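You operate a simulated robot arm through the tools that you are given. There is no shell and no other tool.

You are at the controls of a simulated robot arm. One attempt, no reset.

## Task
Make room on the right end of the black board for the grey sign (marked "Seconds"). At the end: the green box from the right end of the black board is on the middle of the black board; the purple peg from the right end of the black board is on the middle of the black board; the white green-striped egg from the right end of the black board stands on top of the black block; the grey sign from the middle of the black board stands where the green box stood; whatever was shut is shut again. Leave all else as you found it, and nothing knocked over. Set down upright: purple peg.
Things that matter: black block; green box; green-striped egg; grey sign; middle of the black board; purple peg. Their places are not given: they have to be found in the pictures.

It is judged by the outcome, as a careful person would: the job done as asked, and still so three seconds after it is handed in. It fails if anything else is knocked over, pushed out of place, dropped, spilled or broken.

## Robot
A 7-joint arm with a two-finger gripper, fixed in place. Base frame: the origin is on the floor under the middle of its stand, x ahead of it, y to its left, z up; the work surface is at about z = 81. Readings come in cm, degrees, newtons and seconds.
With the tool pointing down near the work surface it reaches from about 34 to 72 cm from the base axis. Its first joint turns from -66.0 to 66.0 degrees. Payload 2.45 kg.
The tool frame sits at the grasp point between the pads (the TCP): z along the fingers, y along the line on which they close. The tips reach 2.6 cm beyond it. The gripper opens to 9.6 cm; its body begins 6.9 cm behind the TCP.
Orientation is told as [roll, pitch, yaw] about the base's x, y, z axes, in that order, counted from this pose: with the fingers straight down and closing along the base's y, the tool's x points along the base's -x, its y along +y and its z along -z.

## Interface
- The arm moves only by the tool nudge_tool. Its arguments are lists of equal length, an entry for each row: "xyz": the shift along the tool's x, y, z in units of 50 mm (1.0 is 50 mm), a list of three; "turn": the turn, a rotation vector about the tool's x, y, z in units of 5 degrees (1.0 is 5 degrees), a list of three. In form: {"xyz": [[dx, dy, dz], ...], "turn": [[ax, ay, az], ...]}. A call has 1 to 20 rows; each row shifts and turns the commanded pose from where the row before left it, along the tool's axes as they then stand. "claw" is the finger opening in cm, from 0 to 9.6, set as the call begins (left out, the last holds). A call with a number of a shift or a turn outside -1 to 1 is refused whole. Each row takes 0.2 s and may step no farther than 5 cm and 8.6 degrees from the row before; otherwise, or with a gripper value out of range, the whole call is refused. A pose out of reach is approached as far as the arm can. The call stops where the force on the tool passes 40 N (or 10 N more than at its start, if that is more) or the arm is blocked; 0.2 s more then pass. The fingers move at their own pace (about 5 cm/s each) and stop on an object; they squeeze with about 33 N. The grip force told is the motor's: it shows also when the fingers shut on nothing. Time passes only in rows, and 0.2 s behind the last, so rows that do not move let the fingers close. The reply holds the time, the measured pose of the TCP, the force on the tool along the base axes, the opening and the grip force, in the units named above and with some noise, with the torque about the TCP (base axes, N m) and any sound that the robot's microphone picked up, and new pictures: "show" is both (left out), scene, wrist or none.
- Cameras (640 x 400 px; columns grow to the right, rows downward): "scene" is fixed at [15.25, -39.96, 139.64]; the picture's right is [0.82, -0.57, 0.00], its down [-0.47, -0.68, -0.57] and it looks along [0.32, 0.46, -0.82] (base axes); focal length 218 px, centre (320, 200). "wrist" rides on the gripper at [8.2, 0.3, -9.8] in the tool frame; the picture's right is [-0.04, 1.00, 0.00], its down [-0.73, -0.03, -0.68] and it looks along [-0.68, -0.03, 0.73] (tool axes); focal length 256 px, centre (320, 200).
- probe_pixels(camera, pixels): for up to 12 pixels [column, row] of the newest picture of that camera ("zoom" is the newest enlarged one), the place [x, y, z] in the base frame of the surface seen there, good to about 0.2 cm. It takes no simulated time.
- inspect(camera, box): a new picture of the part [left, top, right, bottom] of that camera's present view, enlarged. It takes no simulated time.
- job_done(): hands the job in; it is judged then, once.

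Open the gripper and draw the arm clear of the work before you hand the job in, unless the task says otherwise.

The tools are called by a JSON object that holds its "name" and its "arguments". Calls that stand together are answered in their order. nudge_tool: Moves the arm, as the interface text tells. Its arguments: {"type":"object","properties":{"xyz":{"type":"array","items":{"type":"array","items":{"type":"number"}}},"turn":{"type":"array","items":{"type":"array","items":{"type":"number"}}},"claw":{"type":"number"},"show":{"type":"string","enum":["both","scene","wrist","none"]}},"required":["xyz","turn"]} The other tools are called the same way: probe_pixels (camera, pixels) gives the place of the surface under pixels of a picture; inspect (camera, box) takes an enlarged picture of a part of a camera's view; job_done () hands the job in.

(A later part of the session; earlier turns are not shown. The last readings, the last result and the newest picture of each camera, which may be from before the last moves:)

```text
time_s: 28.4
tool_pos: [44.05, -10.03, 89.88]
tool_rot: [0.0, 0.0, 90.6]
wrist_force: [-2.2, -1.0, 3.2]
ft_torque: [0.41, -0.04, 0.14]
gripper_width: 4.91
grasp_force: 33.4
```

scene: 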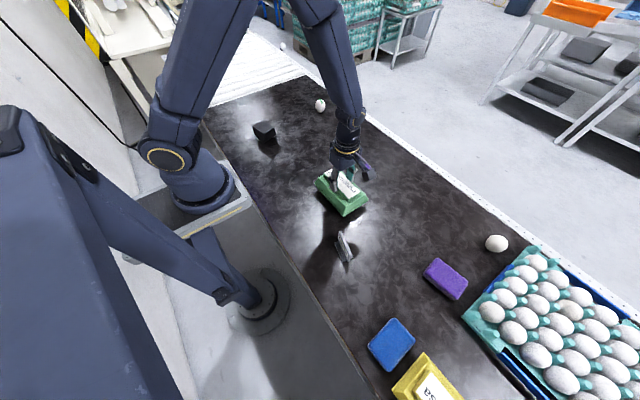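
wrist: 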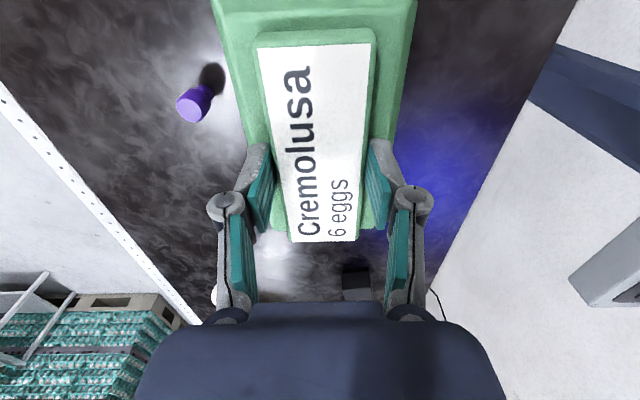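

The box touches down (force now +3.2 N). I open the fingers to 8 cm and lift away.

{"name": "nudge_tool", "arguments": {"xyz": [[0, 0, 0], [0, 0, 0], [0, 0, 0], [0, 0, -0.4], [0, 0, -0.8], [0, 0, -0.8]], "turn": [[0, 0, 0], [0, 0, 0], [0, 0, 0], [0, 0, 0], [0, 0, 0], [0, 0, 0]], "claw": 7.5}}

{"name": "inspect", "arguments": {"camera": "scene", "box": [280, 140, 420, 280]}}

```text
time_s: 29.8
tool_pos: [44.15, -10.15, 99.87]
tool_rot: [-0.1, 0.0, 90.5]
wrist_force: [0.4, -0.3, 0.6]
ft_torque: [-0.02, 0.03, -0.02]
gripper_width: 7.52
grasp_force: 0.0
```

scene: 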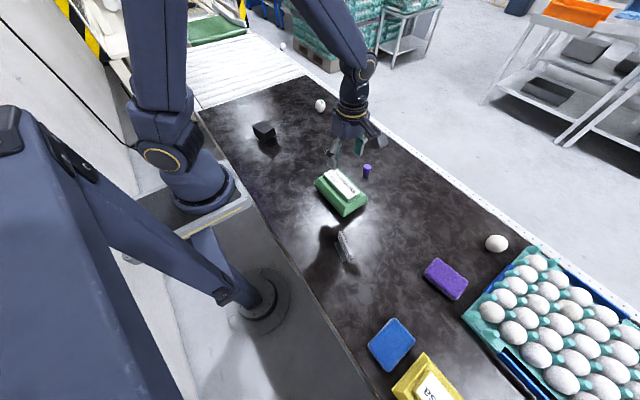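
wrist: 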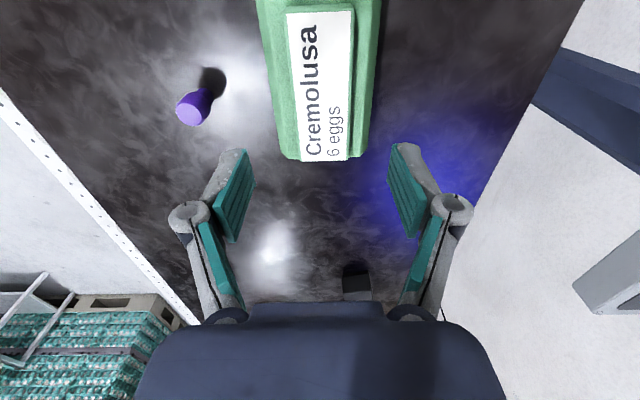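

```text
2.86 times, centred on (350, 210) of scene
```

zoom: 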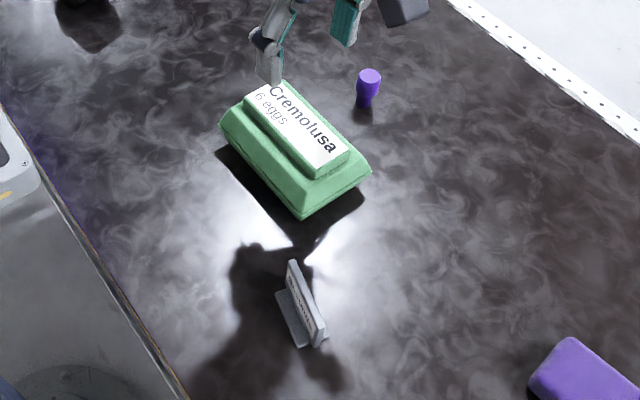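

Box and peg both stand well on the middle. Next the sign: I move over it at about (33.7, -24.9) and turn to yaw ≈ 73° so the fingers close across its plate.

{"name": "nudge_tool", "arguments": {"xyz": [[0.735, 0.526, 0], [0.735, 0.526, 0], [0.735, 0.526, 0], [0.735, 0.526, 0.3], [0, 0, 0], [0, 0, 0], [0, 0, 0], [0, 0, 0]], "turn": [[0, 0, 0], [0, 0, 0], [0, 0, 0], [0, 0, 0], [0, 0, 1], [0, 0, 1], [0, 0, 1], [0, 0, 0.5]]}}

```text
time_s: 31.6
tool_pos: [33.65, -24.8, 98.4]
tool_rot: [0.0, 0.0, 73.0]
wrist_force: [-0.1, -0.1, 0.9]
ft_torque: [-0.01, -0.01, 0.01]
gripper_width: 7.48
grasp_force: 0.0
```

scene: 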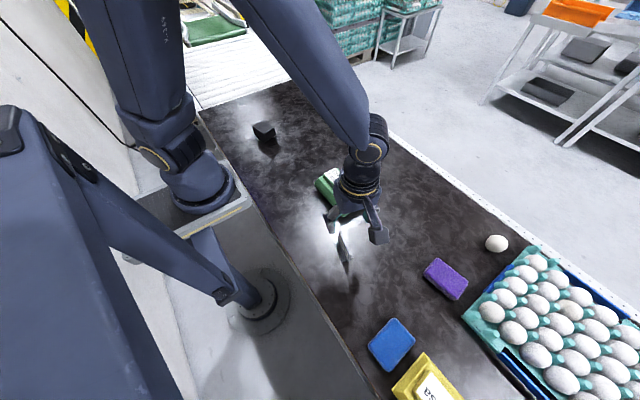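
wrist: 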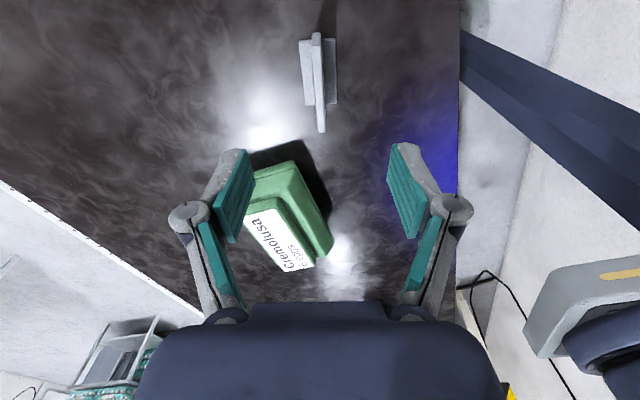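

The sign's plate runs from (316,33) to (321,132) in the wrist picture, nearly in line with the pads. I zoom to check its alignment.

{"name": "inspect", "arguments": {"camera": "wrist", "box": [270, 20, 370, 145]}}

{"name": "probe_pixels", "arguments": {"camera": "wrist", "pixels": [[316, 36], [321, 128], [318, 60], [319, 90], [303, 45], [307, 100], [333, 45], [333, 95], [328, 70], [308, 70]]}}

```text
3.20 times, centred on (320, 82) of wrist
```

zoom: 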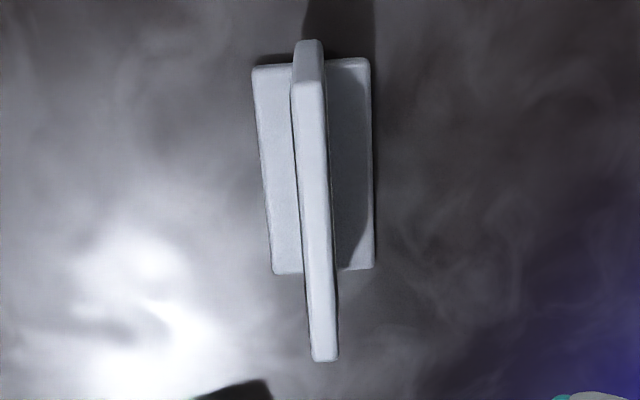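

```text
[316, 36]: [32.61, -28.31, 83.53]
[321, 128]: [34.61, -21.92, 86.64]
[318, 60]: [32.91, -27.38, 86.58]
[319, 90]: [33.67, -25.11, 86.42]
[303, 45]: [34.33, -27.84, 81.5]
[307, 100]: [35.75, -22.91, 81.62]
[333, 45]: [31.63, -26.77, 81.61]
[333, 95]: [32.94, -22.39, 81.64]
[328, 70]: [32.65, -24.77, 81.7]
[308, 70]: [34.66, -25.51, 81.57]
```

The plate centre lines up with the TCP (within 0.2 cm) and the angle matches yaw 73°. I narrow to 4 cm and descend to z ≈ 85.1, tips just above the sign's foot.

{"name": "nudge_tool", "arguments": {"xyz": [[0, 0, 0.8], [0, 0, 0.8], [0, 0, 0.6], [0, 0, 0.3], [0, 0, 0.12], [0, 0, 0.02]], "turn": [[0, 0, 0], [0, 0, 0], [0, 0, 0], [0, 0, 0], [0, 0, 0], [0, 0, 0]], "claw": 4.0}}

```text
time_s: 33.0
tool_pos: [33.8, -24.73, 85.26]
tool_rot: [0.0, 0.0, 73.0]
wrist_force: [0.3, -0.9, -1.3]
ft_torque: [-0.04, 0.01, 0.0]
gripper_width: 4.0
grasp_force: 0.0
```

scene: 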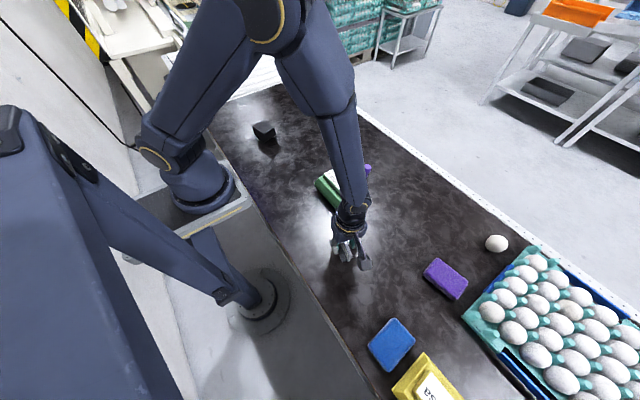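
wrist: 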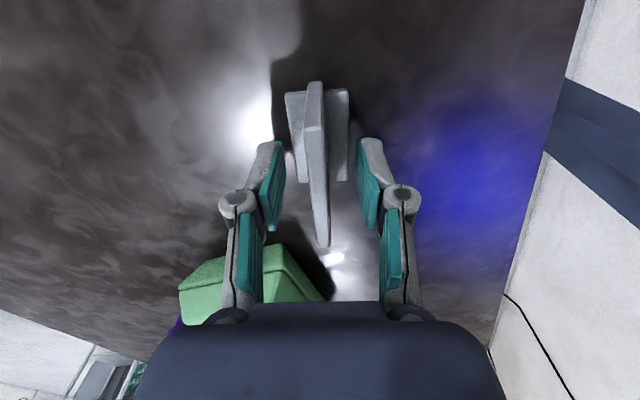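

The plate is between the pads. I close on it.

{"name": "nudge_tool", "arguments": {"xyz": [[0, 0, 0], [0, 0, 0], [0, 0, 0], [0, 0, 0]], "turn": [[0, 0, 0], [0, 0, 0], [0, 0, 0], [0, 0, 0]], "claw": 0.3, "show": "wrist"}}

```text
time_s: 34.0
tool_pos: [33.85, -24.71, 85.28]
tool_rot: [0.1, 0.0, 73.2]
wrist_force: [-0.1, 0.0, 0.5]
ft_torque: [-0.01, -0.01, 0.0]
gripper_width: 0.68
grasp_force: 33.1
```

wrist: 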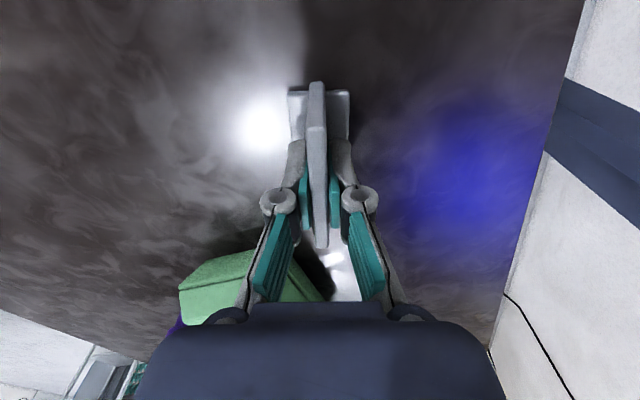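

Held (0.68 cm thick). I lift 14 cm and start carrying it: first to x ≈ 45.6, then toward +y.

{"name": "nudge_tool", "arguments": {"xyz": [[0, 0, -0.2], [0, 0, -0.6], [0, 0, -1], [0, 0, -1], [-0.229, -0.753, 0], [-0.229, -0.753, 0], [-0.229, -0.753, 0], [-0.871, 0.2645, 0], [-0.871, 0.2645, 0], [-0.871, 0.2645, 0], [-0.871, 0.2645, 0], [-0.871, 0.2645, 0], [-0.871, 0.2645, 0], [-0.871, 0.2645, 0], [-0.871, 0.2645, 0]], "turn": [[0, 0, 0], [0, 0, 0], [0, 0, 0], [0, 0, 0], [0, 0, 0], [0, 0, 0], [0, 0, 0], [0, 0, 0], [0, 0, 0], [0, 0, 0], [0, 0, 0], [0, 0, 0], [0, 0, 0], [0, 0, 0], [0, 0, 0]]}}

```text
time_s: 37.2
tool_pos: [45.65, 11.45, 99.02]
tool_rot: [-0.2, 0.0, 73.0]
wrist_force: [1.1, 0.4, 0.2]
ft_torque: [0.02, 0.0, 0.01]
gripper_width: 0.68
grasp_force: 33.4
```

scene: 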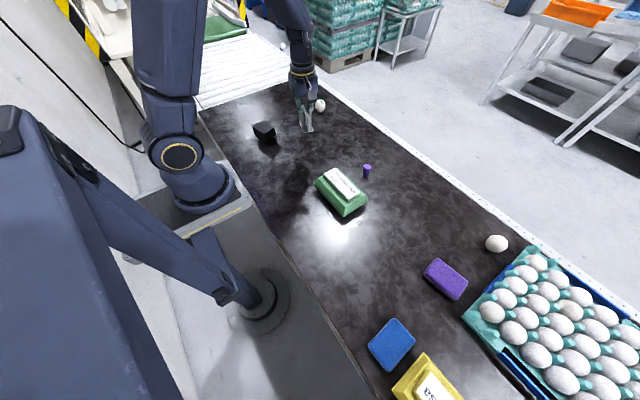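
wrist: 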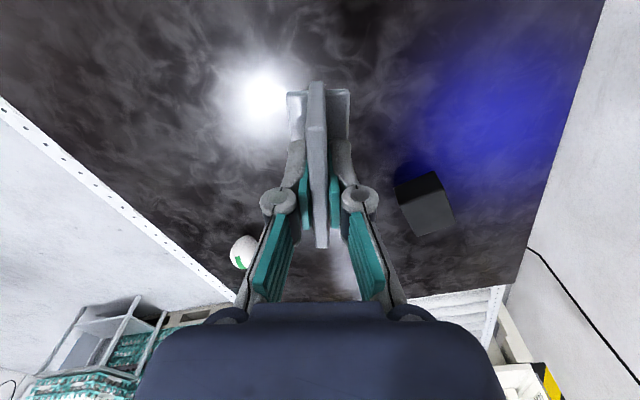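

The sign is steady in the grip; I carry it the remaining 36.5 cm to above the box's old spot.

{"name": "nudge_tool", "arguments": {"xyz": [[-0.871, 0.2645, 0], [-0.871, 0.2645, 0], [-0.871, 0.2645, 0], [-0.871, 0.2645, 0], [-0.871, 0.2645, 0], [-0.871, 0.2645, 0], [-0.871, 0.2645, 0], [-0.871, 0.2645, 0], [0, 0, 0]], "turn": [[0, 0, 0], [0, 0, 0], [0, 0, 0], [0, 0, 0], [0, 0, 0], [0, 0, 0], [0, 0, 0], [0, 0, 0], [0, 0, 0]]}}

```text
time_s: 39.2
tool_pos: [45.1, 48.11, 98.94]
tool_rot: [0.0, 0.1, 72.9]
wrist_force: [0.3, 0.1, 0.5]
ft_torque: [0.01, 0.01, 0.01]
gripper_width: 0.69
grasp_force: 32.8
```

scene: 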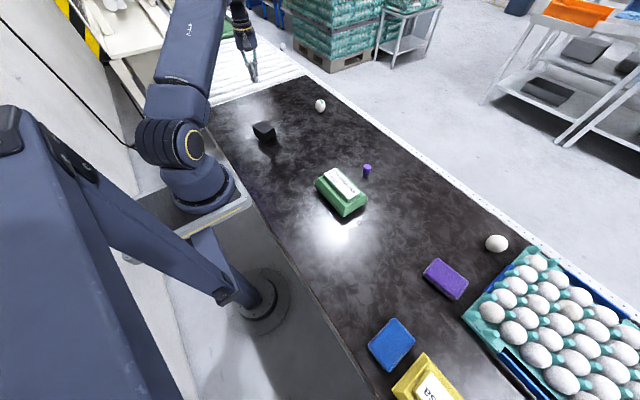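
wrist: 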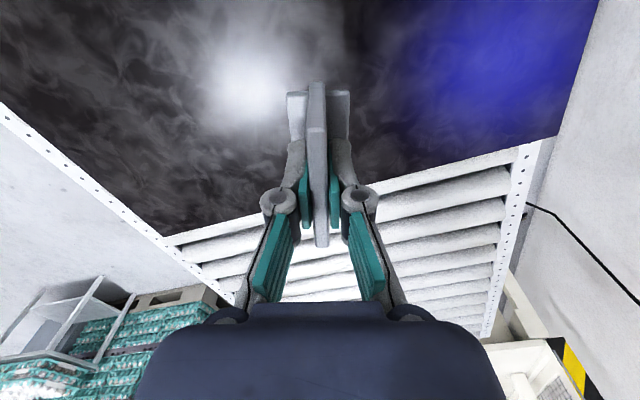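

Over the spot; I shift 0.5 cm in +x and lower 13.7 of the 14.0 cm lifted.

{"name": "nudge_tool", "arguments": {"xyz": [[-0.03, -0.095, 0], [0, 0, 0.8], [0, 0, 0.8], [0, 0, 0.6], [0, 0, 0.36], [0, 0, 0.18]], "turn": [[0, 0, 0], [0, 0, 0], [0, 0, 0], [0, 0, 0], [0, 0, 0], [0, 0, 0]], "show": "wrist"}}

```text
time_s: 40.6
tool_pos: [46.08, 47.74, 85.39]
tool_rot: [0.0, 0.1, 73.0]
wrist_force: [-0.2, 0.3, -0.3]
ft_torque: [0.0, -0.01, 0.0]
gripper_width: 0.69
grasp_force: 33.2
```

wrist: 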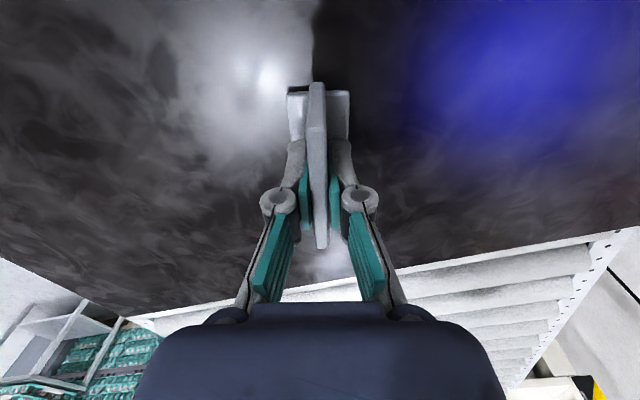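

Measured x is 46.1, so I shift back 0.4 cm and go down 1 mm.

{"name": "nudge_tool", "arguments": {"xyz": [[0.023, 0.077, 0], [0, 0, 0.02]], "turn": [[0, 0, 0], [0, 0, 0]], "show": "none"}}

```text
time_s: 41.2
tool_pos: [45.73, 47.83, 85.42]
tool_rot: [-0.1, 0.0, 73.1]
wrist_force: [-1.0, -0.3, 0.4]
ft_torque: [0.0, 0.02, 0.01]
gripper_width: 0.69
grasp_force: 33.1
```

No contact yet; down another millimetre.

{"name": "nudge_tool", "arguments": {"xyz": [[0, 0, 0.02]], "turn": [[0, 0, 0]], "show": "none"}}

```text
time_s: 41.6
tool_pos: [45.67, 47.93, 85.36]
tool_rot: [-0.1, -0.1, 73.0]
wrist_force: [0.4, -0.4, -0.6]
ft_torque: [-0.02, -0.03, -0.03]
gripper_width: 0.67
grasp_force: 33.0
```

Still free; another millimetre.

{"name": "nudge_tool", "arguments": {"xyz": [[0, 0, 0.02]], "turn": [[0, 0, 0]], "show": "none"}}

```text
time_s: 42.0
tool_pos: [45.82, 47.76, 85.32]
tool_rot: [-0.1, -0.1, 73.0]
wrist_force: [-1.1, 0.1, 2.0]
ft_torque: [-0.03, 0.05, -0.01]
gripper_width: 0.69
grasp_force: 33.0
```

A first touch (2 N) perhaps; half a millimetre more to be sure.

{"name": "nudge_tool", "arguments": {"xyz": [[0, 0, 0.012]], "turn": [[0, 0, 0]], "show": "none"}}

```text
time_s: 42.4
tool_pos: [45.84, 47.8, 85.28]
tool_rot: [-0.1, 0.0, 73.1]
wrist_force: [-0.7, -1.3, 4.1]
ft_torque: [-0.12, 0.06, -0.04]
gripper_width: 0.69
grasp_force: 32.7
```

Contact confirmed at 4.1 N. I open to 4 cm and look before lifting.

{"name": "nudge_tool", "arguments": {"xyz": [[0, 0, 0], [0, 0, 0], [0, 0, 0]], "turn": [[0, 0, 0], [0, 0, 0], [0, 0, 0]], "claw": 4.5}}

```text
time_s: 43.2
tool_pos: [45.74, 47.81, 85.16]
tool_rot: [-0.1, 0.1, 73.1]
wrist_force: [0.1, -0.1, 0.1]
ft_torque: [0.0, 0.02, 0.01]
gripper_width: 4.54
grasp_force: 0.1
```

scene: 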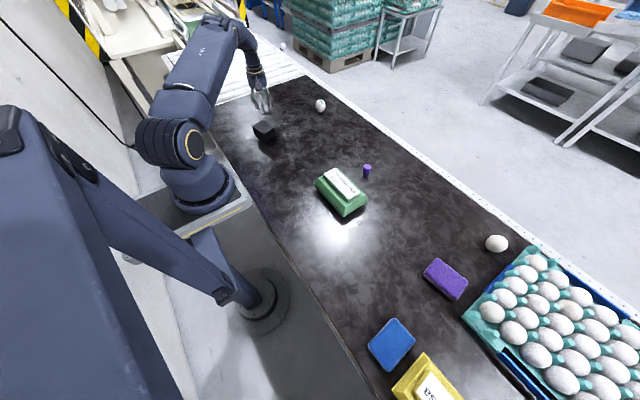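
wrist: 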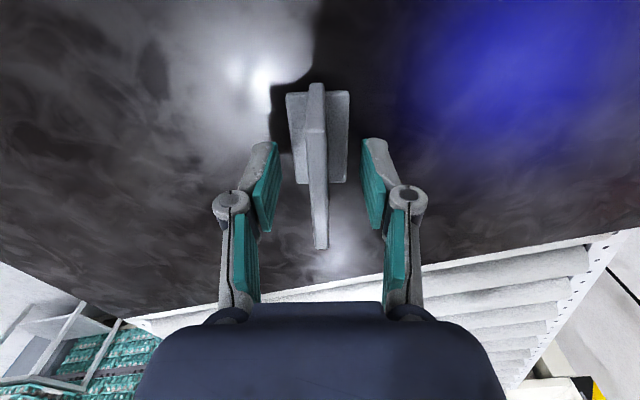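

The sign stands upright at the box's old place. I lift clear and go toward the egg, turning to yaw ≈ 25.5° so the fingers close across the reaching direction.

{"name": "nudge_tool", "arguments": {"xyz": [[0, 0, -0.5], [0, 0, -1], [0, 0, -1], [0.707, -0.604, 0], [0.707, -0.604, 0], [0.707, -0.604, 0], [0.707, -0.604, 0], [0.707, -0.604, 0], [0, 0, 0], [0, 0, 0], [0, 0, 0], [0, 0, 0], [0, 0, 0], [0, 0, 0], [0, 0, 0], [0, 0, 0], [0, 0, 0], [0, 0, 0]], "turn": [[0, 0, 0], [0, 0, 0], [0, 0, 0], [0, 0, 0], [0, 0, 0], [0, 0, 0], [0, 0, 0], [0, 0, 0], [0, 0, 1], [0, 0, 1], [0, 0, 1], [0, 0, 1], [0, 0, 1], [0, 0, 1], [0, 0, 1], [0, 0, 1], [0, 0, 1], [0, 0, 0.5]], "claw": 7.0}}

```text
time_s: 47.0
tool_pos: [55.16, 26.48, 97.53]
tool_rot: [-0.1, -0.1, 25.6]
wrist_force: [0.7, 0.1, -0.6]
ft_torque: [-0.01, -0.02, -0.01]
gripper_width: 6.98
grasp_force: 0.0
```

scene: 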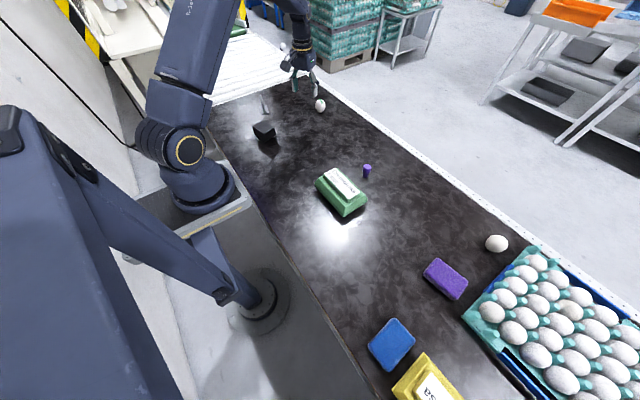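
wrist: 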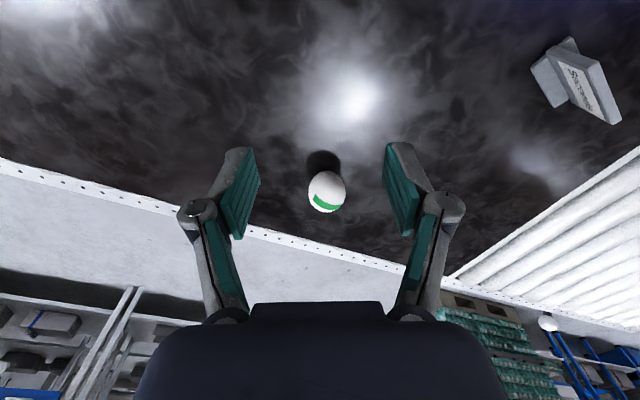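

The sign is upright at (578,85). The egg is at (326,192) between the fingers' direction; I zoom to measure it.

{"name": "inspect", "arguments": {"camera": "wrist", "box": [290, 140, 370, 230]}}

{"name": "probe_pixels", "arguments": {"camera": "wrist", "pixels": [[326, 190], [309, 190], [345, 190], [326, 210], [326, 173], [318, 200], [336, 200], [326, 200]]}}

{"name": "inspect", "arguments": {"camera": "scene", "box": [230, 70, 350, 150]}}

```text
4.44 times, centred on (330, 185) of wrist
```

zoom: 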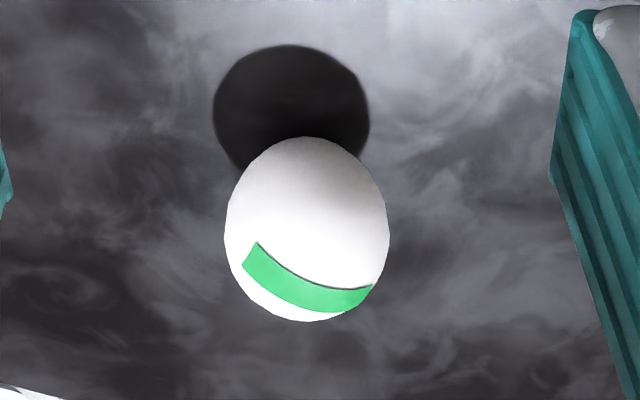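

```text
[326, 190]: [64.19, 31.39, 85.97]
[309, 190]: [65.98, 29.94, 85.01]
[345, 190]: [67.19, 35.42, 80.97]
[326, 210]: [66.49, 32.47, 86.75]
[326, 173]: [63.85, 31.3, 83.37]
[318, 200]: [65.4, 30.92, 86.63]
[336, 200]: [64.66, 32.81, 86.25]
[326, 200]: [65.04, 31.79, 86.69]
```

```text
5.00 times, centred on (290, 110) of scene
```

zoom: 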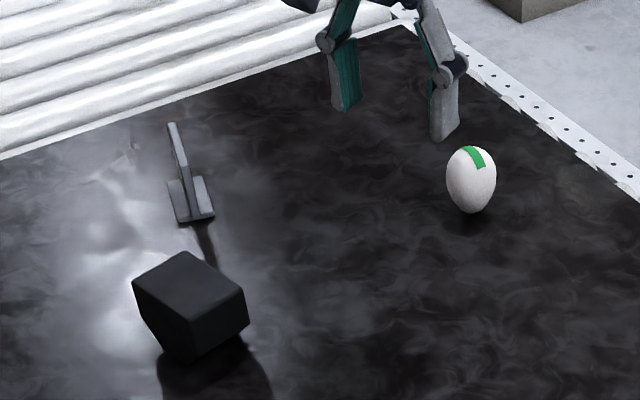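

The egg's axis is near (65.8, 31.9), about 73 cm out, so I tilt the tool 20° (fingers pointing outward) to extend reach and move over it at the same height.

{"name": "nudge_tool", "arguments": {"xyz": [[0, 0, 0], [0, 0, 0], [0, 0, 0], [0, 0, 0], [-0.748, 0.019, 0.272], [-0.748, 0.019, 0.272], [-0.6, 0.019, 0.218]], "turn": [[0, -1, 0], [0, -1, 0], [0, -1, 0], [0, -1, 0], [0, 0, 0], [0, 0, 0], [0, 0, 0]]}}

```text
time_s: 48.6
tool_pos: [64.95, 31.44, 97.77]
tool_rot: [0.0, -20.1, 25.6]
wrist_force: [0.1, -1.0, -1.3]
ft_torque: [0.0, 0.01, -0.01]
gripper_width: 6.99
grasp_force: 0.1
```

scene: 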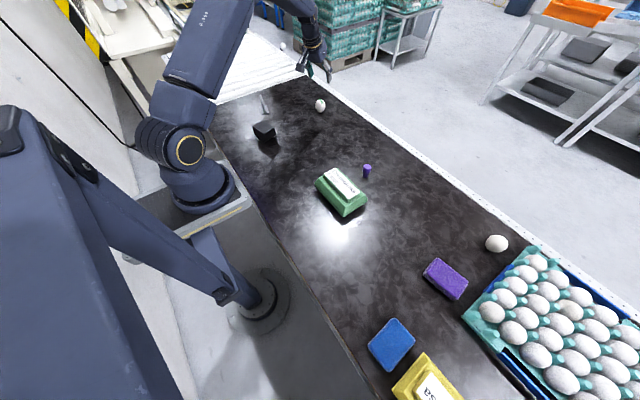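
wrist: 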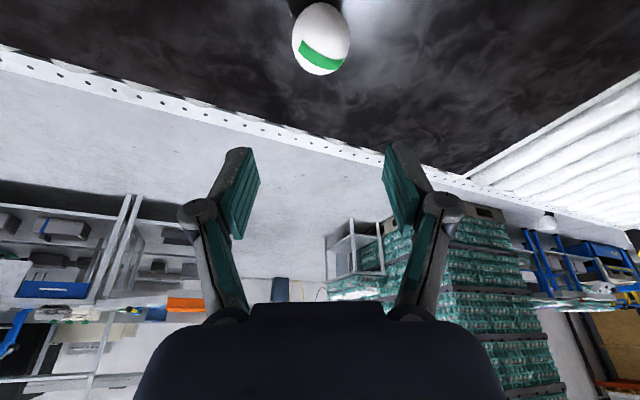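

The egg shows at (321,38), centred in column. I probe it to refine its axis.

{"name": "probe_pixels", "arguments": {"camera": "wrist", "pixels": [[321, 30], [321, 50], [321, 65], [296, 38], [346, 38], [300, 55], [341, 58], [321, 10]]}}

{"name": "inspect", "arguments": {"camera": "wrist", "box": [270, 0, 370, 80]}}

```text
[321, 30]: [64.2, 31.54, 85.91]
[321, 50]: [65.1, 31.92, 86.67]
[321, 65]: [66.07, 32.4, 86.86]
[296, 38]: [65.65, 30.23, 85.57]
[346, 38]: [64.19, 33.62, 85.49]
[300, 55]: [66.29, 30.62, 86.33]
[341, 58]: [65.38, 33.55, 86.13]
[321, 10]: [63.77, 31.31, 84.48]
```

```text
5.00 times, centred on (320, 40) of wrist
```

zoom: 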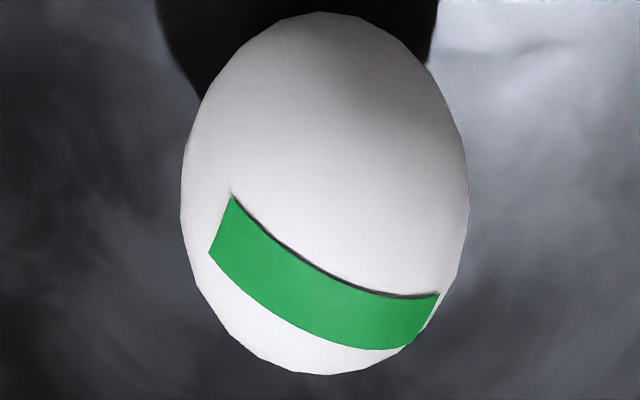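

Fit of the probes puts the egg centre about 1.1 cm farther out and ~0.3 cm to +y of the TCP. I shift by that and come down 10 cm vertically with the fingers at 7 cm.

{"name": "nudge_tool", "arguments": {"xyz": [[-0.212, 0.05, 0.077], [0.228, 0, 0.626], [0.228, 0, 0.626], [0.228, 0, 0.626]], "turn": [[0, 0, 0], [0, 0, 0], [0, 0, 0], [0, 0, 0]]}}

```text
time_s: 49.6
tool_pos: [65.92, 32.26, 87.63]
tool_rot: [-0.1, -20.0, 25.6]
wrist_force: [0.0, -1.2, -0.3]
ft_torque: [0.02, 0.01, 0.01]
gripper_width: 6.99
grasp_force: 0.1
```

scene: 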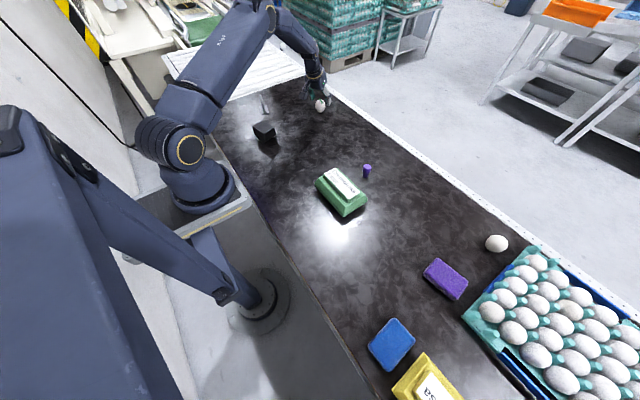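
wrist: 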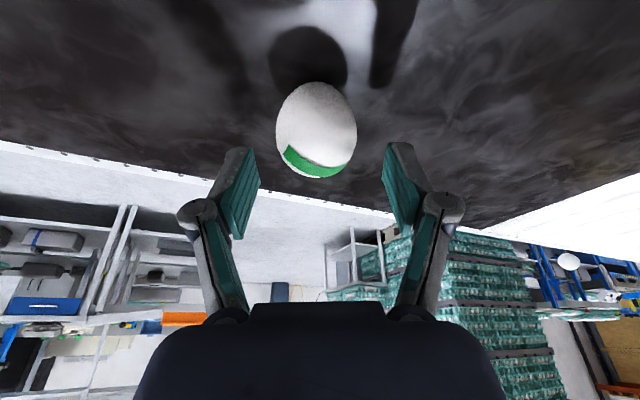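

The egg now sits at (317,130), exactly where predicted along the reach and ~0.2 cm to the -y side. I correct and descend the last 3.1 cm to z ≈ 84.5.

{"name": "nudge_tool", "arguments": {"xyz": [[0.11, -0.03, 0.3], [0.105, 0, 0.29]], "turn": [[0, 0, 0], [0, 0, 0]]}}

{"name": "inspect", "arguments": {"camera": "wrist", "box": [200, 60, 440, 260]}}

```text
time_s: 50.2
tool_pos: [65.95, 32.09, 84.42]
tool_rot: [-0.1, -20.0, 25.7]
wrist_force: [-0.1, -0.3, 0.2]
ft_torque: [0.01, 0.02, -0.03]
gripper_width: 6.99
grasp_force: 0.0
```

scene: 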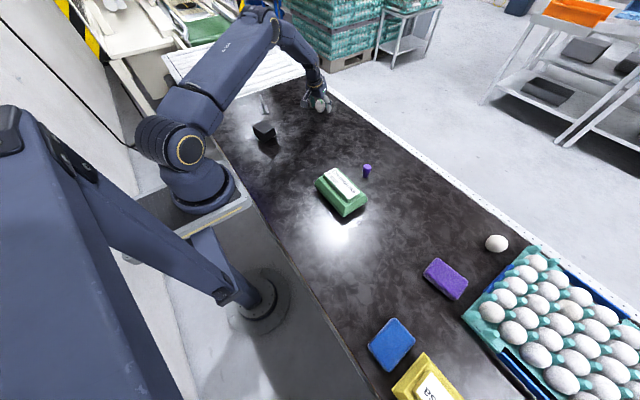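
wrist: 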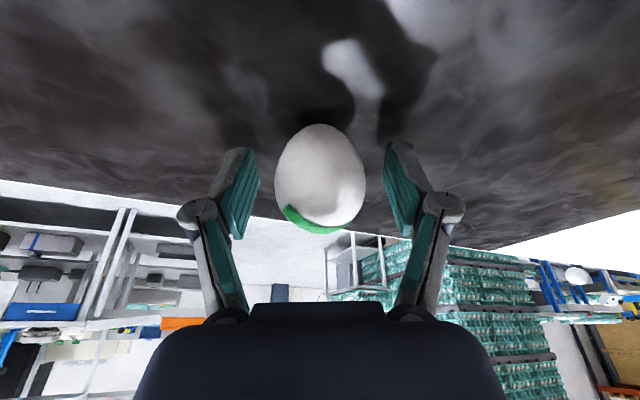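

```text
2.00 times, centred on (320, 160) of wrist
```

zoom: 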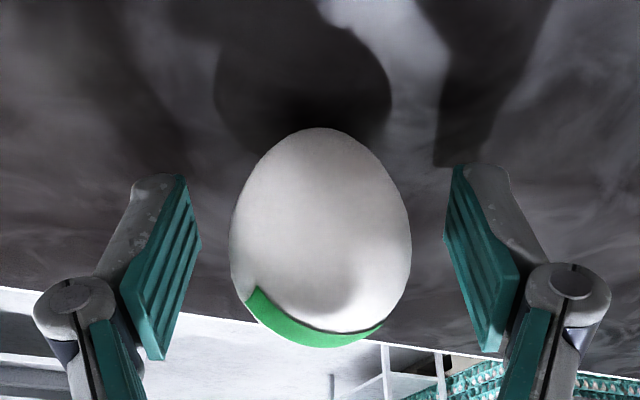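

The egg is centred between the pads with its widest part at TCP height. I close gently in steps, first to 4.6 cm.

{"name": "nudge_tool", "arguments": {"xyz": [[0, 0, 0], [0, 0, 0], [0, 0, 0]], "turn": [[0, 0, 0], [0, 0, 0], [0, 0, 0]], "claw": 4.6, "show": "wrist"}}

```text
time_s: 51.0
tool_pos: [66.02, 32.17, 84.53]
tool_rot: [-0.2, -20.1, 25.6]
wrist_force: [-0.5, 0.0, 0.0]
ft_torque: [-0.01, 0.01, 0.0]
gripper_width: 4.58
grasp_force: 0.1
```

wrist: 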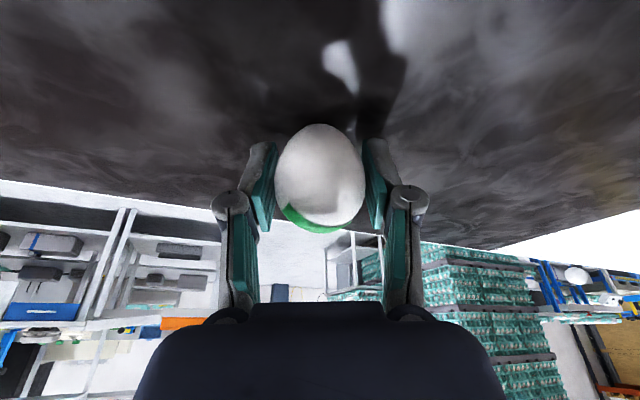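

Not touching yet; I close further to 4.3.

{"name": "nudge_tool", "arguments": {"xyz": [[0, 0, 0], [0, 0, 0]], "turn": [[0, 0, 0], [0, 0, 0]], "claw": 4.3, "show": "none"}}

```text
time_s: 51.6
tool_pos: [65.95, 32.11, 84.47]
tool_rot: [-0.1, -20.1, 25.6]
wrist_force: [-0.3, 0.1, -0.5]
ft_torque: [0.0, 0.02, 0.0]
gripper_width: 4.33
grasp_force: 0.1
```

Still open around it; down to 4.1.

{"name": "nudge_tool", "arguments": {"xyz": [[0, 0, 0], [0, 0, 0]], "turn": [[0, 0, 0], [0, 0, 0]], "claw": 4.1, "show": "none"}}

```text
time_s: 52.2
tool_pos: [65.95, 32.13, 84.46]
tool_rot: [-0.1, -20.0, 25.7]
wrist_force: [-0.5, 0.0, 1.5]
ft_torque: [-0.01, 0.03, 0.03]
gripper_width: 4.22
grasp_force: 8.8
```

Contact at 4.22 cm with 8.8 N. I firm up slightly to 4.0 and then lift a little.

{"name": "nudge_tool", "arguments": {"xyz": [[0, 0, 0], [0, 0, 0]], "turn": [[0, 0, 0], [0, 0, 0]], "claw": 4.0, "show": "wrist"}}

```text
time_s: 52.8
tool_pos: [65.83, 32.09, 84.41]
tool_rot: [-0.2, -19.9, 25.6]
wrist_force: [-0.6, -0.4, 1.8]
ft_torque: [-0.03, 0.0, -0.02]
gripper_width: 4.22
grasp_force: 8.7
```

wrist: 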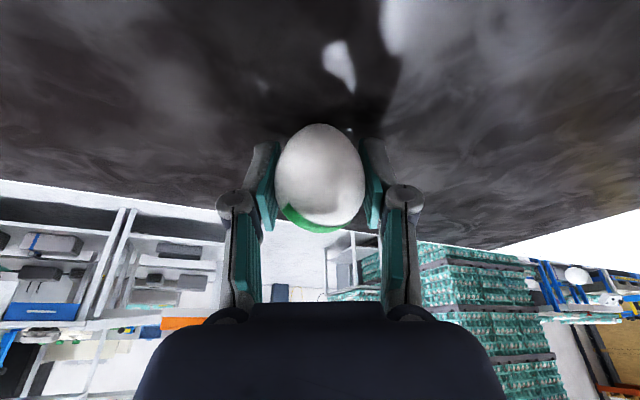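

Grip force holds at 8.7 N. I close command slightly more (3.8) to see whether it firms up before lifting.

{"name": "nudge_tool", "arguments": {"xyz": [[0, 0, 0], [0, 0, 0], [0, 0, 0]], "turn": [[0, 0, 0], [0, 0, 0], [0, 0, 0]], "claw": 3.8, "show": "none"}}

```text
time_s: 53.6
tool_pos: [65.84, 32.17, 84.42]
tool_rot: [-0.1, -19.9, 25.6]
wrist_force: [0.8, -0.7, 1.2]
ft_torque: [0.03, 0.02, -0.01]
gripper_width: 4.24
grasp_force: 9.0
```

The gripper limits itself to 9 N on the egg. I lift 1 cm straight up and check that it comes along without slipping.

{"name": "nudge_tool", "arguments": {"xyz": [[-0.034, 0, -0.094], [-0.034, 0, -0.094], [0, 0, 0]], "turn": [[0, 0, 0], [0, 0, 0], [0, 0, 0]]}}

{"name": "inspect", "arguments": {"camera": "scene", "box": [280, 80, 360, 130]}}

```text
time_s: 54.4
tool_pos: [65.9, 32.19, 85.43]
tool_rot: [-0.1, -20.0, 25.5]
wrist_force: [-0.3, 0.2, -0.8]
ft_torque: [0.0, 0.04, -0.04]
gripper_width: 4.25
grasp_force: 9.3
```

scene: 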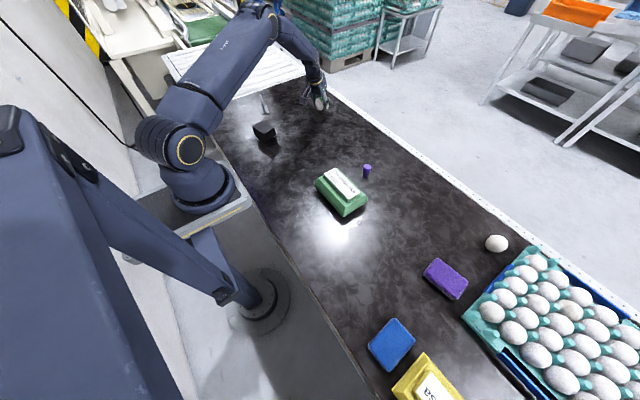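
wrist: 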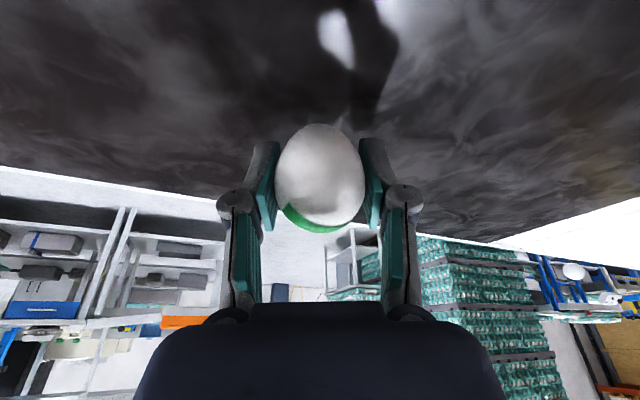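

```text
8.00 times, centred on (320, 105) of scene
```

zoom: 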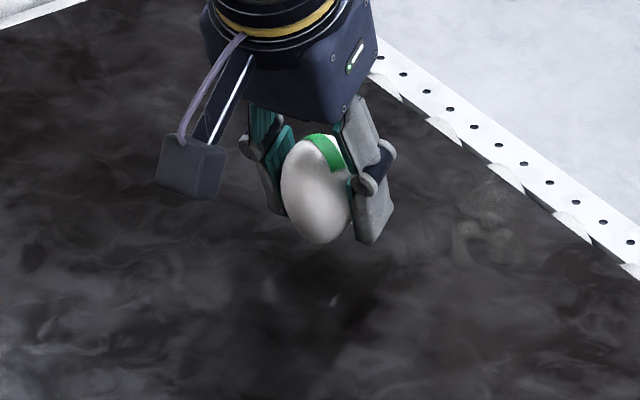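

The egg is held upright, clear of the board. Before carrying it, I measure the black block's top face precisely from the scene camera.

{"name": "inspect", "arguments": {"camera": "scene", "box": [244, 112, 284, 152]}}

```text
10.00 times, centred on (264, 132) of scene
```

zoom: 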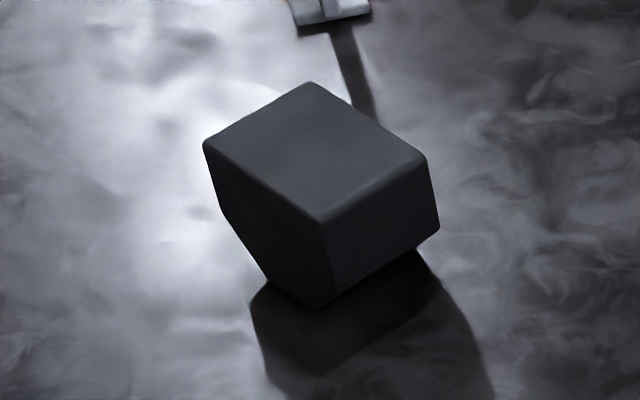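

{"name": "probe_pixels", "arguments": {"camera": "zoom", "pixels": [[310, 88], [418, 158], [320, 214], [210, 143], [315, 150], [270, 120], [365, 190], [260, 175], [365, 122], [435, 225], [320, 300], [225, 205]]}}

```text
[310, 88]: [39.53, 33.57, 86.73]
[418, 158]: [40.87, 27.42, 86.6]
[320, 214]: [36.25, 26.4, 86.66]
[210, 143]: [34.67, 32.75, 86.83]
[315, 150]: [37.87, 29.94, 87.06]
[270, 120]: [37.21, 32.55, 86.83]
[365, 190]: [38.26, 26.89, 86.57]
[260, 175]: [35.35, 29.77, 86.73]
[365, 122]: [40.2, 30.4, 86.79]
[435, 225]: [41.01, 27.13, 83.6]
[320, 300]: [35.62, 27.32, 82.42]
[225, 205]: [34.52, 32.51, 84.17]
```

Block top centre is (37.83, 30.0) at z ≈ 86.7. I lift the egg 11.5 cm, carry it inward at the same tilt, and hover over the block.

{"name": "nudge_tool", "arguments": {"xyz": [[-0.15, 0, -0.42], [-0.262, 0, -0.72], [-0.262, 0, -0.72], [-0.112, 0, -0.3], [0.35, 0.144, -0.127], [0.617, 0.254, -0.2246], [0.617, 0.254, -0.2246], [0.617, 0.254, -0.2246], [0.617, 0.254, -0.2246], [0.617, 0.254, -0.2246], [0.617, 0.254, -0.2246], [0.617, 0.254, -0.2246], [0.267, 0.11, -0.0976], [0, 0, 0]], "turn": [[0, 0, 0], [0, 0, 0], [0, 0, 0], [0, 0, 0], [0, 0, 0], [0, 0, 0], [0, 0, 0], [0, 0, 0], [0, 0, 0], [0, 0, 0], [0, 0, 0], [0, 0, 0], [0, 0, 0], [0, 0, 0]]}}

```text
time_s: 57.4
tool_pos: [37.92, 30.17, 97.12]
tool_rot: [0.0, -20.0, 25.5]
wrist_force: [0.7, -0.4, -0.8]
ft_torque: [-0.02, -0.02, 0.0]
gripper_width: 4.24
grasp_force: 9.1
```

scene: 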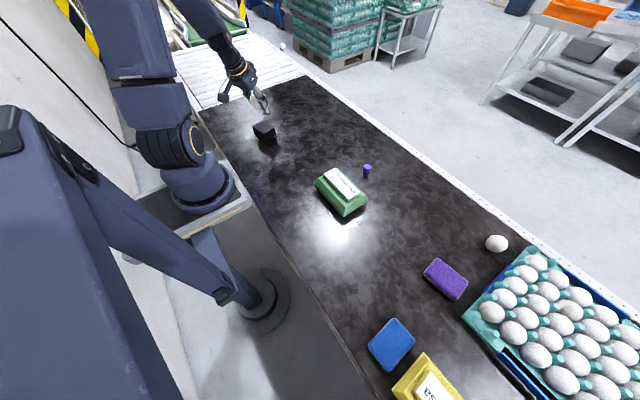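
wrist: 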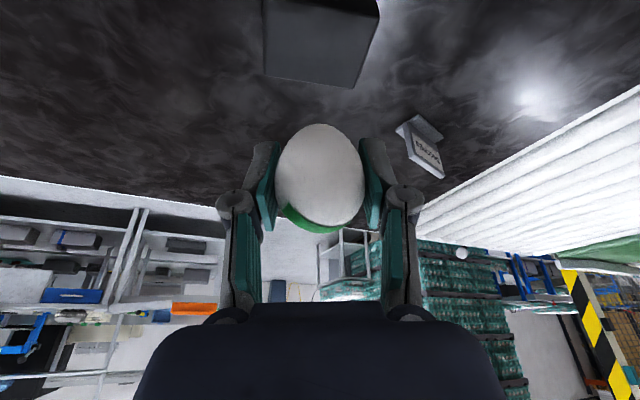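

The egg hangs over the block, unchanged in the grip. I descend 6.3 cm to just above the block top, then check alignment.

{"name": "nudge_tool", "arguments": {"xyz": [[0.1437, 0, 0.3947], [0.1437, 0, 0.3947], [0.1437, 0, 0.3947], [0, 0, 0]], "turn": [[0, 0, 0], [0, 0, 0], [0, 0, 0], [0, 0, 0]]}}

{"name": "inspect", "arguments": {"camera": "scene", "box": [234, 97, 294, 147]}}

{"name": "inspect", "arguments": {"camera": "wrist", "box": [200, 20, 440, 240]}}

```text
time_s: 58.4
tool_pos: [37.95, 29.95, 90.79]
tool_rot: [-0.1, -20.0, 25.6]
wrist_force: [-0.5, 1.4, -0.5]
ft_torque: [0.01, 0.0, -0.02]
gripper_width: 4.24
grasp_force: 9.0
```

scene: 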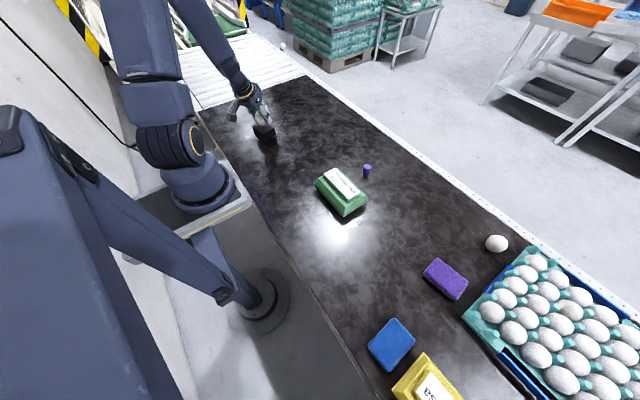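
wrist: 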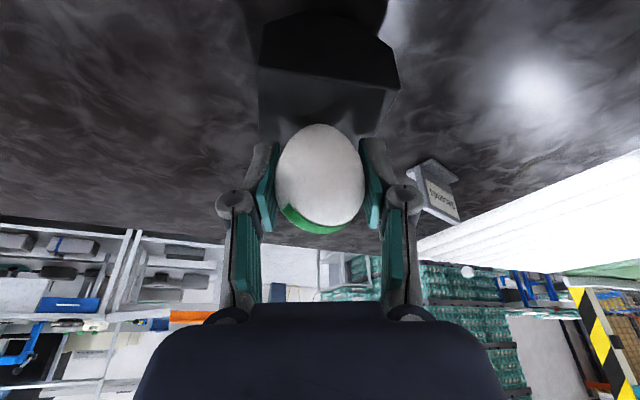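

```text
8.00 times, centred on (264, 122) of scene
```

zoom: 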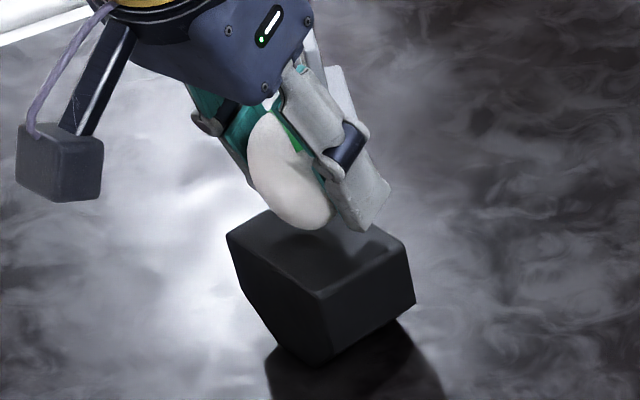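

```text
1.82 times, centred on (320, 130) of wrist
```

zoom: 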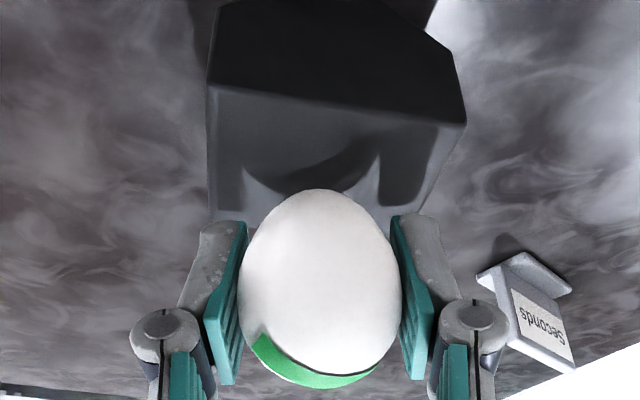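

Egg tip is about 0.7 cm above the middle of the block's top. I lower 0.5 cm, then continue in 1 mm steps while watching the force.

{"name": "nudge_tool", "arguments": {"xyz": [[0.0171, 0, 0.047], [0.0171, 0, 0.047]], "turn": [[0, 0, 0], [0, 0, 0]], "show": "none"}}

```text
time_s: 59.0
tool_pos: [37.87, 30.06, 90.23]
tool_rot: [0.1, -20.1, 25.4]
wrist_force: [0.7, -0.3, -0.7]
ft_torque: [0.01, 0.03, 0.0]
gripper_width: 4.21
grasp_force: 9.2
```

Still hanging (-0.7 N); one millimetre further.

{"name": "nudge_tool", "arguments": {"xyz": [[0.0068, 0, 0.0188]], "turn": [[0, 0, 0]], "show": "none"}}

```text
time_s: 59.4
tool_pos: [37.88, 30.04, 90.12]
tool_rot: [0.0, -19.9, 25.6]
wrist_force: [-0.2, -0.4, -1.4]
ft_torque: [0.02, -0.01, -0.02]
gripper_width: 4.23
grasp_force: 8.8
```

No contact yet; another millimetre.

{"name": "nudge_tool", "arguments": {"xyz": [[0.0068, 0, 0.0188]], "turn": [[0, 0, 0]], "show": "none"}}

```text
time_s: 59.8
tool_pos: [37.93, 30.1, 90.14]
tool_rot: [-0.1, -19.9, 25.6]
wrist_force: [-2.2, -2.4, 5.0]
ft_torque: [-0.11, 0.1, 0.0]
gripper_width: 4.24
grasp_force: 8.7
```

Contact (5 N, with a small sideways part). I ease back half a millimetre before releasing.

{"name": "nudge_tool", "arguments": {"xyz": [[-0.0034, 0, -0.0094], [0, 0, 0]], "turn": [[0, 0, 0], [0, 0, 0]]}}

{"name": "inspect", "arguments": {"camera": "wrist", "box": [220, 80, 420, 240]}}

{"name": "inspect", "arguments": {"camera": "scene", "box": [234, 97, 294, 147]}}

```text
time_s: 60.4
tool_pos: [37.82, 30.11, 90.05]
tool_rot: [-0.1, -20.0, 25.6]
wrist_force: [-0.6, -0.5, -1.6]
ft_torque: [0.0, -0.01, -0.03]
gripper_width: 4.24
grasp_force: 9.1
```

scene: 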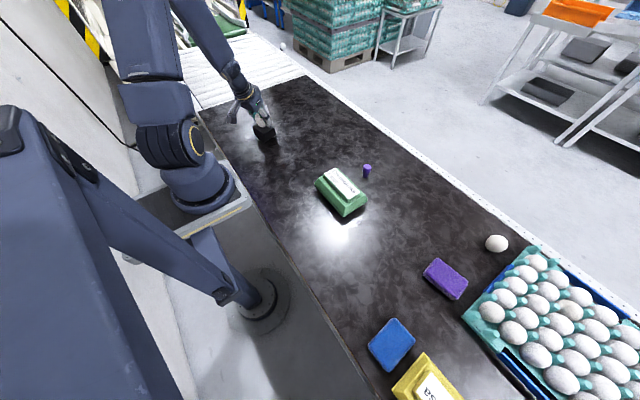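
wrist: 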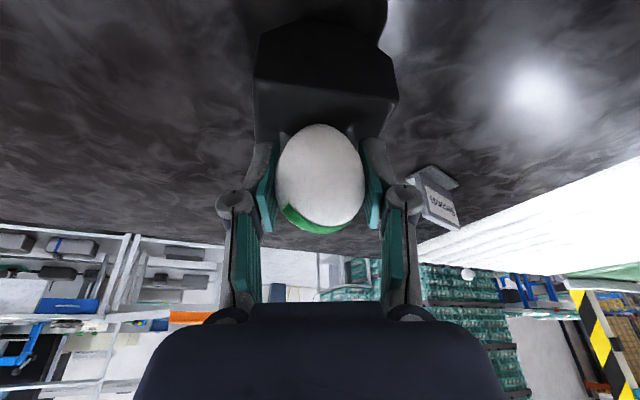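

```text
2.50 times, centred on (320, 160) of wrist
```

zoom: 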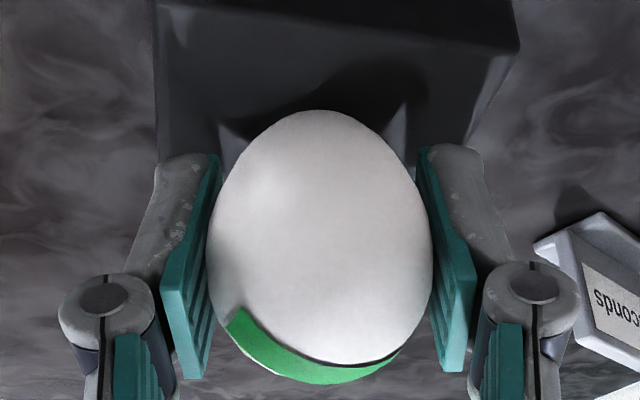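

```text
8.00 times, centred on (264, 122) of scene
```

zoom: 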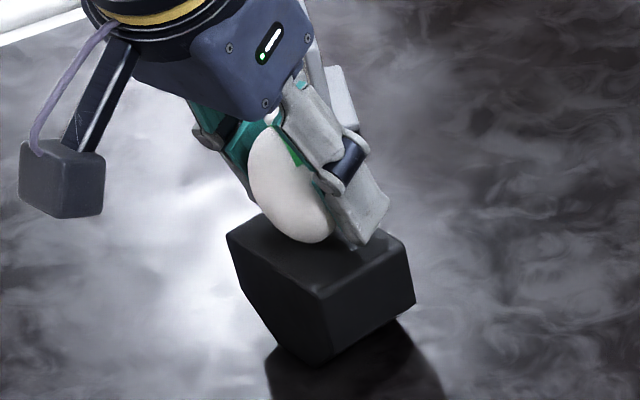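

The egg is unrotated in the grip (stripe ends at the same pixels as when grasped) and hangs a hair above the block. I go back down 0.4 mm to touch lightly.

{"name": "nudge_tool", "arguments": {"xyz": [[0.0024, 0, 0.0066], [0, 0, 0]], "turn": [[0, 0, 0], [0, 0, 0]], "show": "none"}}

```text
time_s: 61.0
tool_pos: [37.89, 30.0, 90.06]
tool_rot: [-0.1, -20.1, 25.5]
wrist_force: [0.1, -0.1, 6.4]
ft_torque: [-0.07, 0.01, 0.0]
gripper_width: 4.28
grasp_force: 8.4
```

Firm contact (6.4 N, purely vertical). I ease up 0.2 mm and then open very slowly.

{"name": "nudge_tool", "arguments": {"xyz": [[-0.0014, 0, -0.0038], [0, 0, 0]], "turn": [[0, 0, 0], [0, 0, 0]], "show": "none"}}

```text
time_s: 61.6
tool_pos: [37.88, 30.01, 89.93]
tool_rot: [0.0, -20.0, 25.6]
wrist_force: [3.5, 2.5, 5.1]
ft_torque: [0.08, -0.09, 0.0]
gripper_width: 4.25
grasp_force: 9.0
```

There is some sideways preload now; I ease up another 0.2 mm to relieve it.

{"name": "nudge_tool", "arguments": {"xyz": [[-0.0014, 0, -0.0038], [0, 0, 0]], "turn": [[0, 0, 0], [0, 0, 0]], "show": "none"}}

```text
time_s: 62.2
tool_pos: [37.84, 29.97, 89.92]
tool_rot: [-0.1, -19.9, 25.6]
wrist_force: [-0.2, 1.6, 6.6]
ft_torque: [-0.02, 0.0, 0.01]
gripper_width: 4.25
grasp_force: 9.2
```

Still 6.6 N down on the block; I ease up a further 0.3 mm.

{"name": "nudge_tool", "arguments": {"xyz": [[-0.002, 0, -0.0056], [0, 0, 0]], "turn": [[0, 0, 0], [0, 0, 0]], "show": "none"}}

```text
time_s: 62.8
tool_pos: [37.69, 30.05, 90.02]
tool_rot: [-0.1, -20.1, 25.6]
wrist_force: [0.7, -0.2, -1.1]
ft_torque: [-0.01, 0.02, -0.01]
gripper_width: 4.23
grasp_force: 9.0
```

Hanging freely again by a hair; I lower 0.15 mm and check.

{"name": "nudge_tool", "arguments": {"xyz": [[0.001, 0, 0.0028], [0, 0, 0]], "turn": [[0, 0, 0], [0, 0, 0]], "show": "none"}}

```text
time_s: 63.4
tool_pos: [37.85, 30.1, 90.05]
tool_rot: [-0.1, -19.9, 25.6]
wrist_force: [-0.1, -0.1, -0.4]
ft_torque: [-0.01, 0.04, 0.02]
gripper_width: 4.23
grasp_force: 9.1
```

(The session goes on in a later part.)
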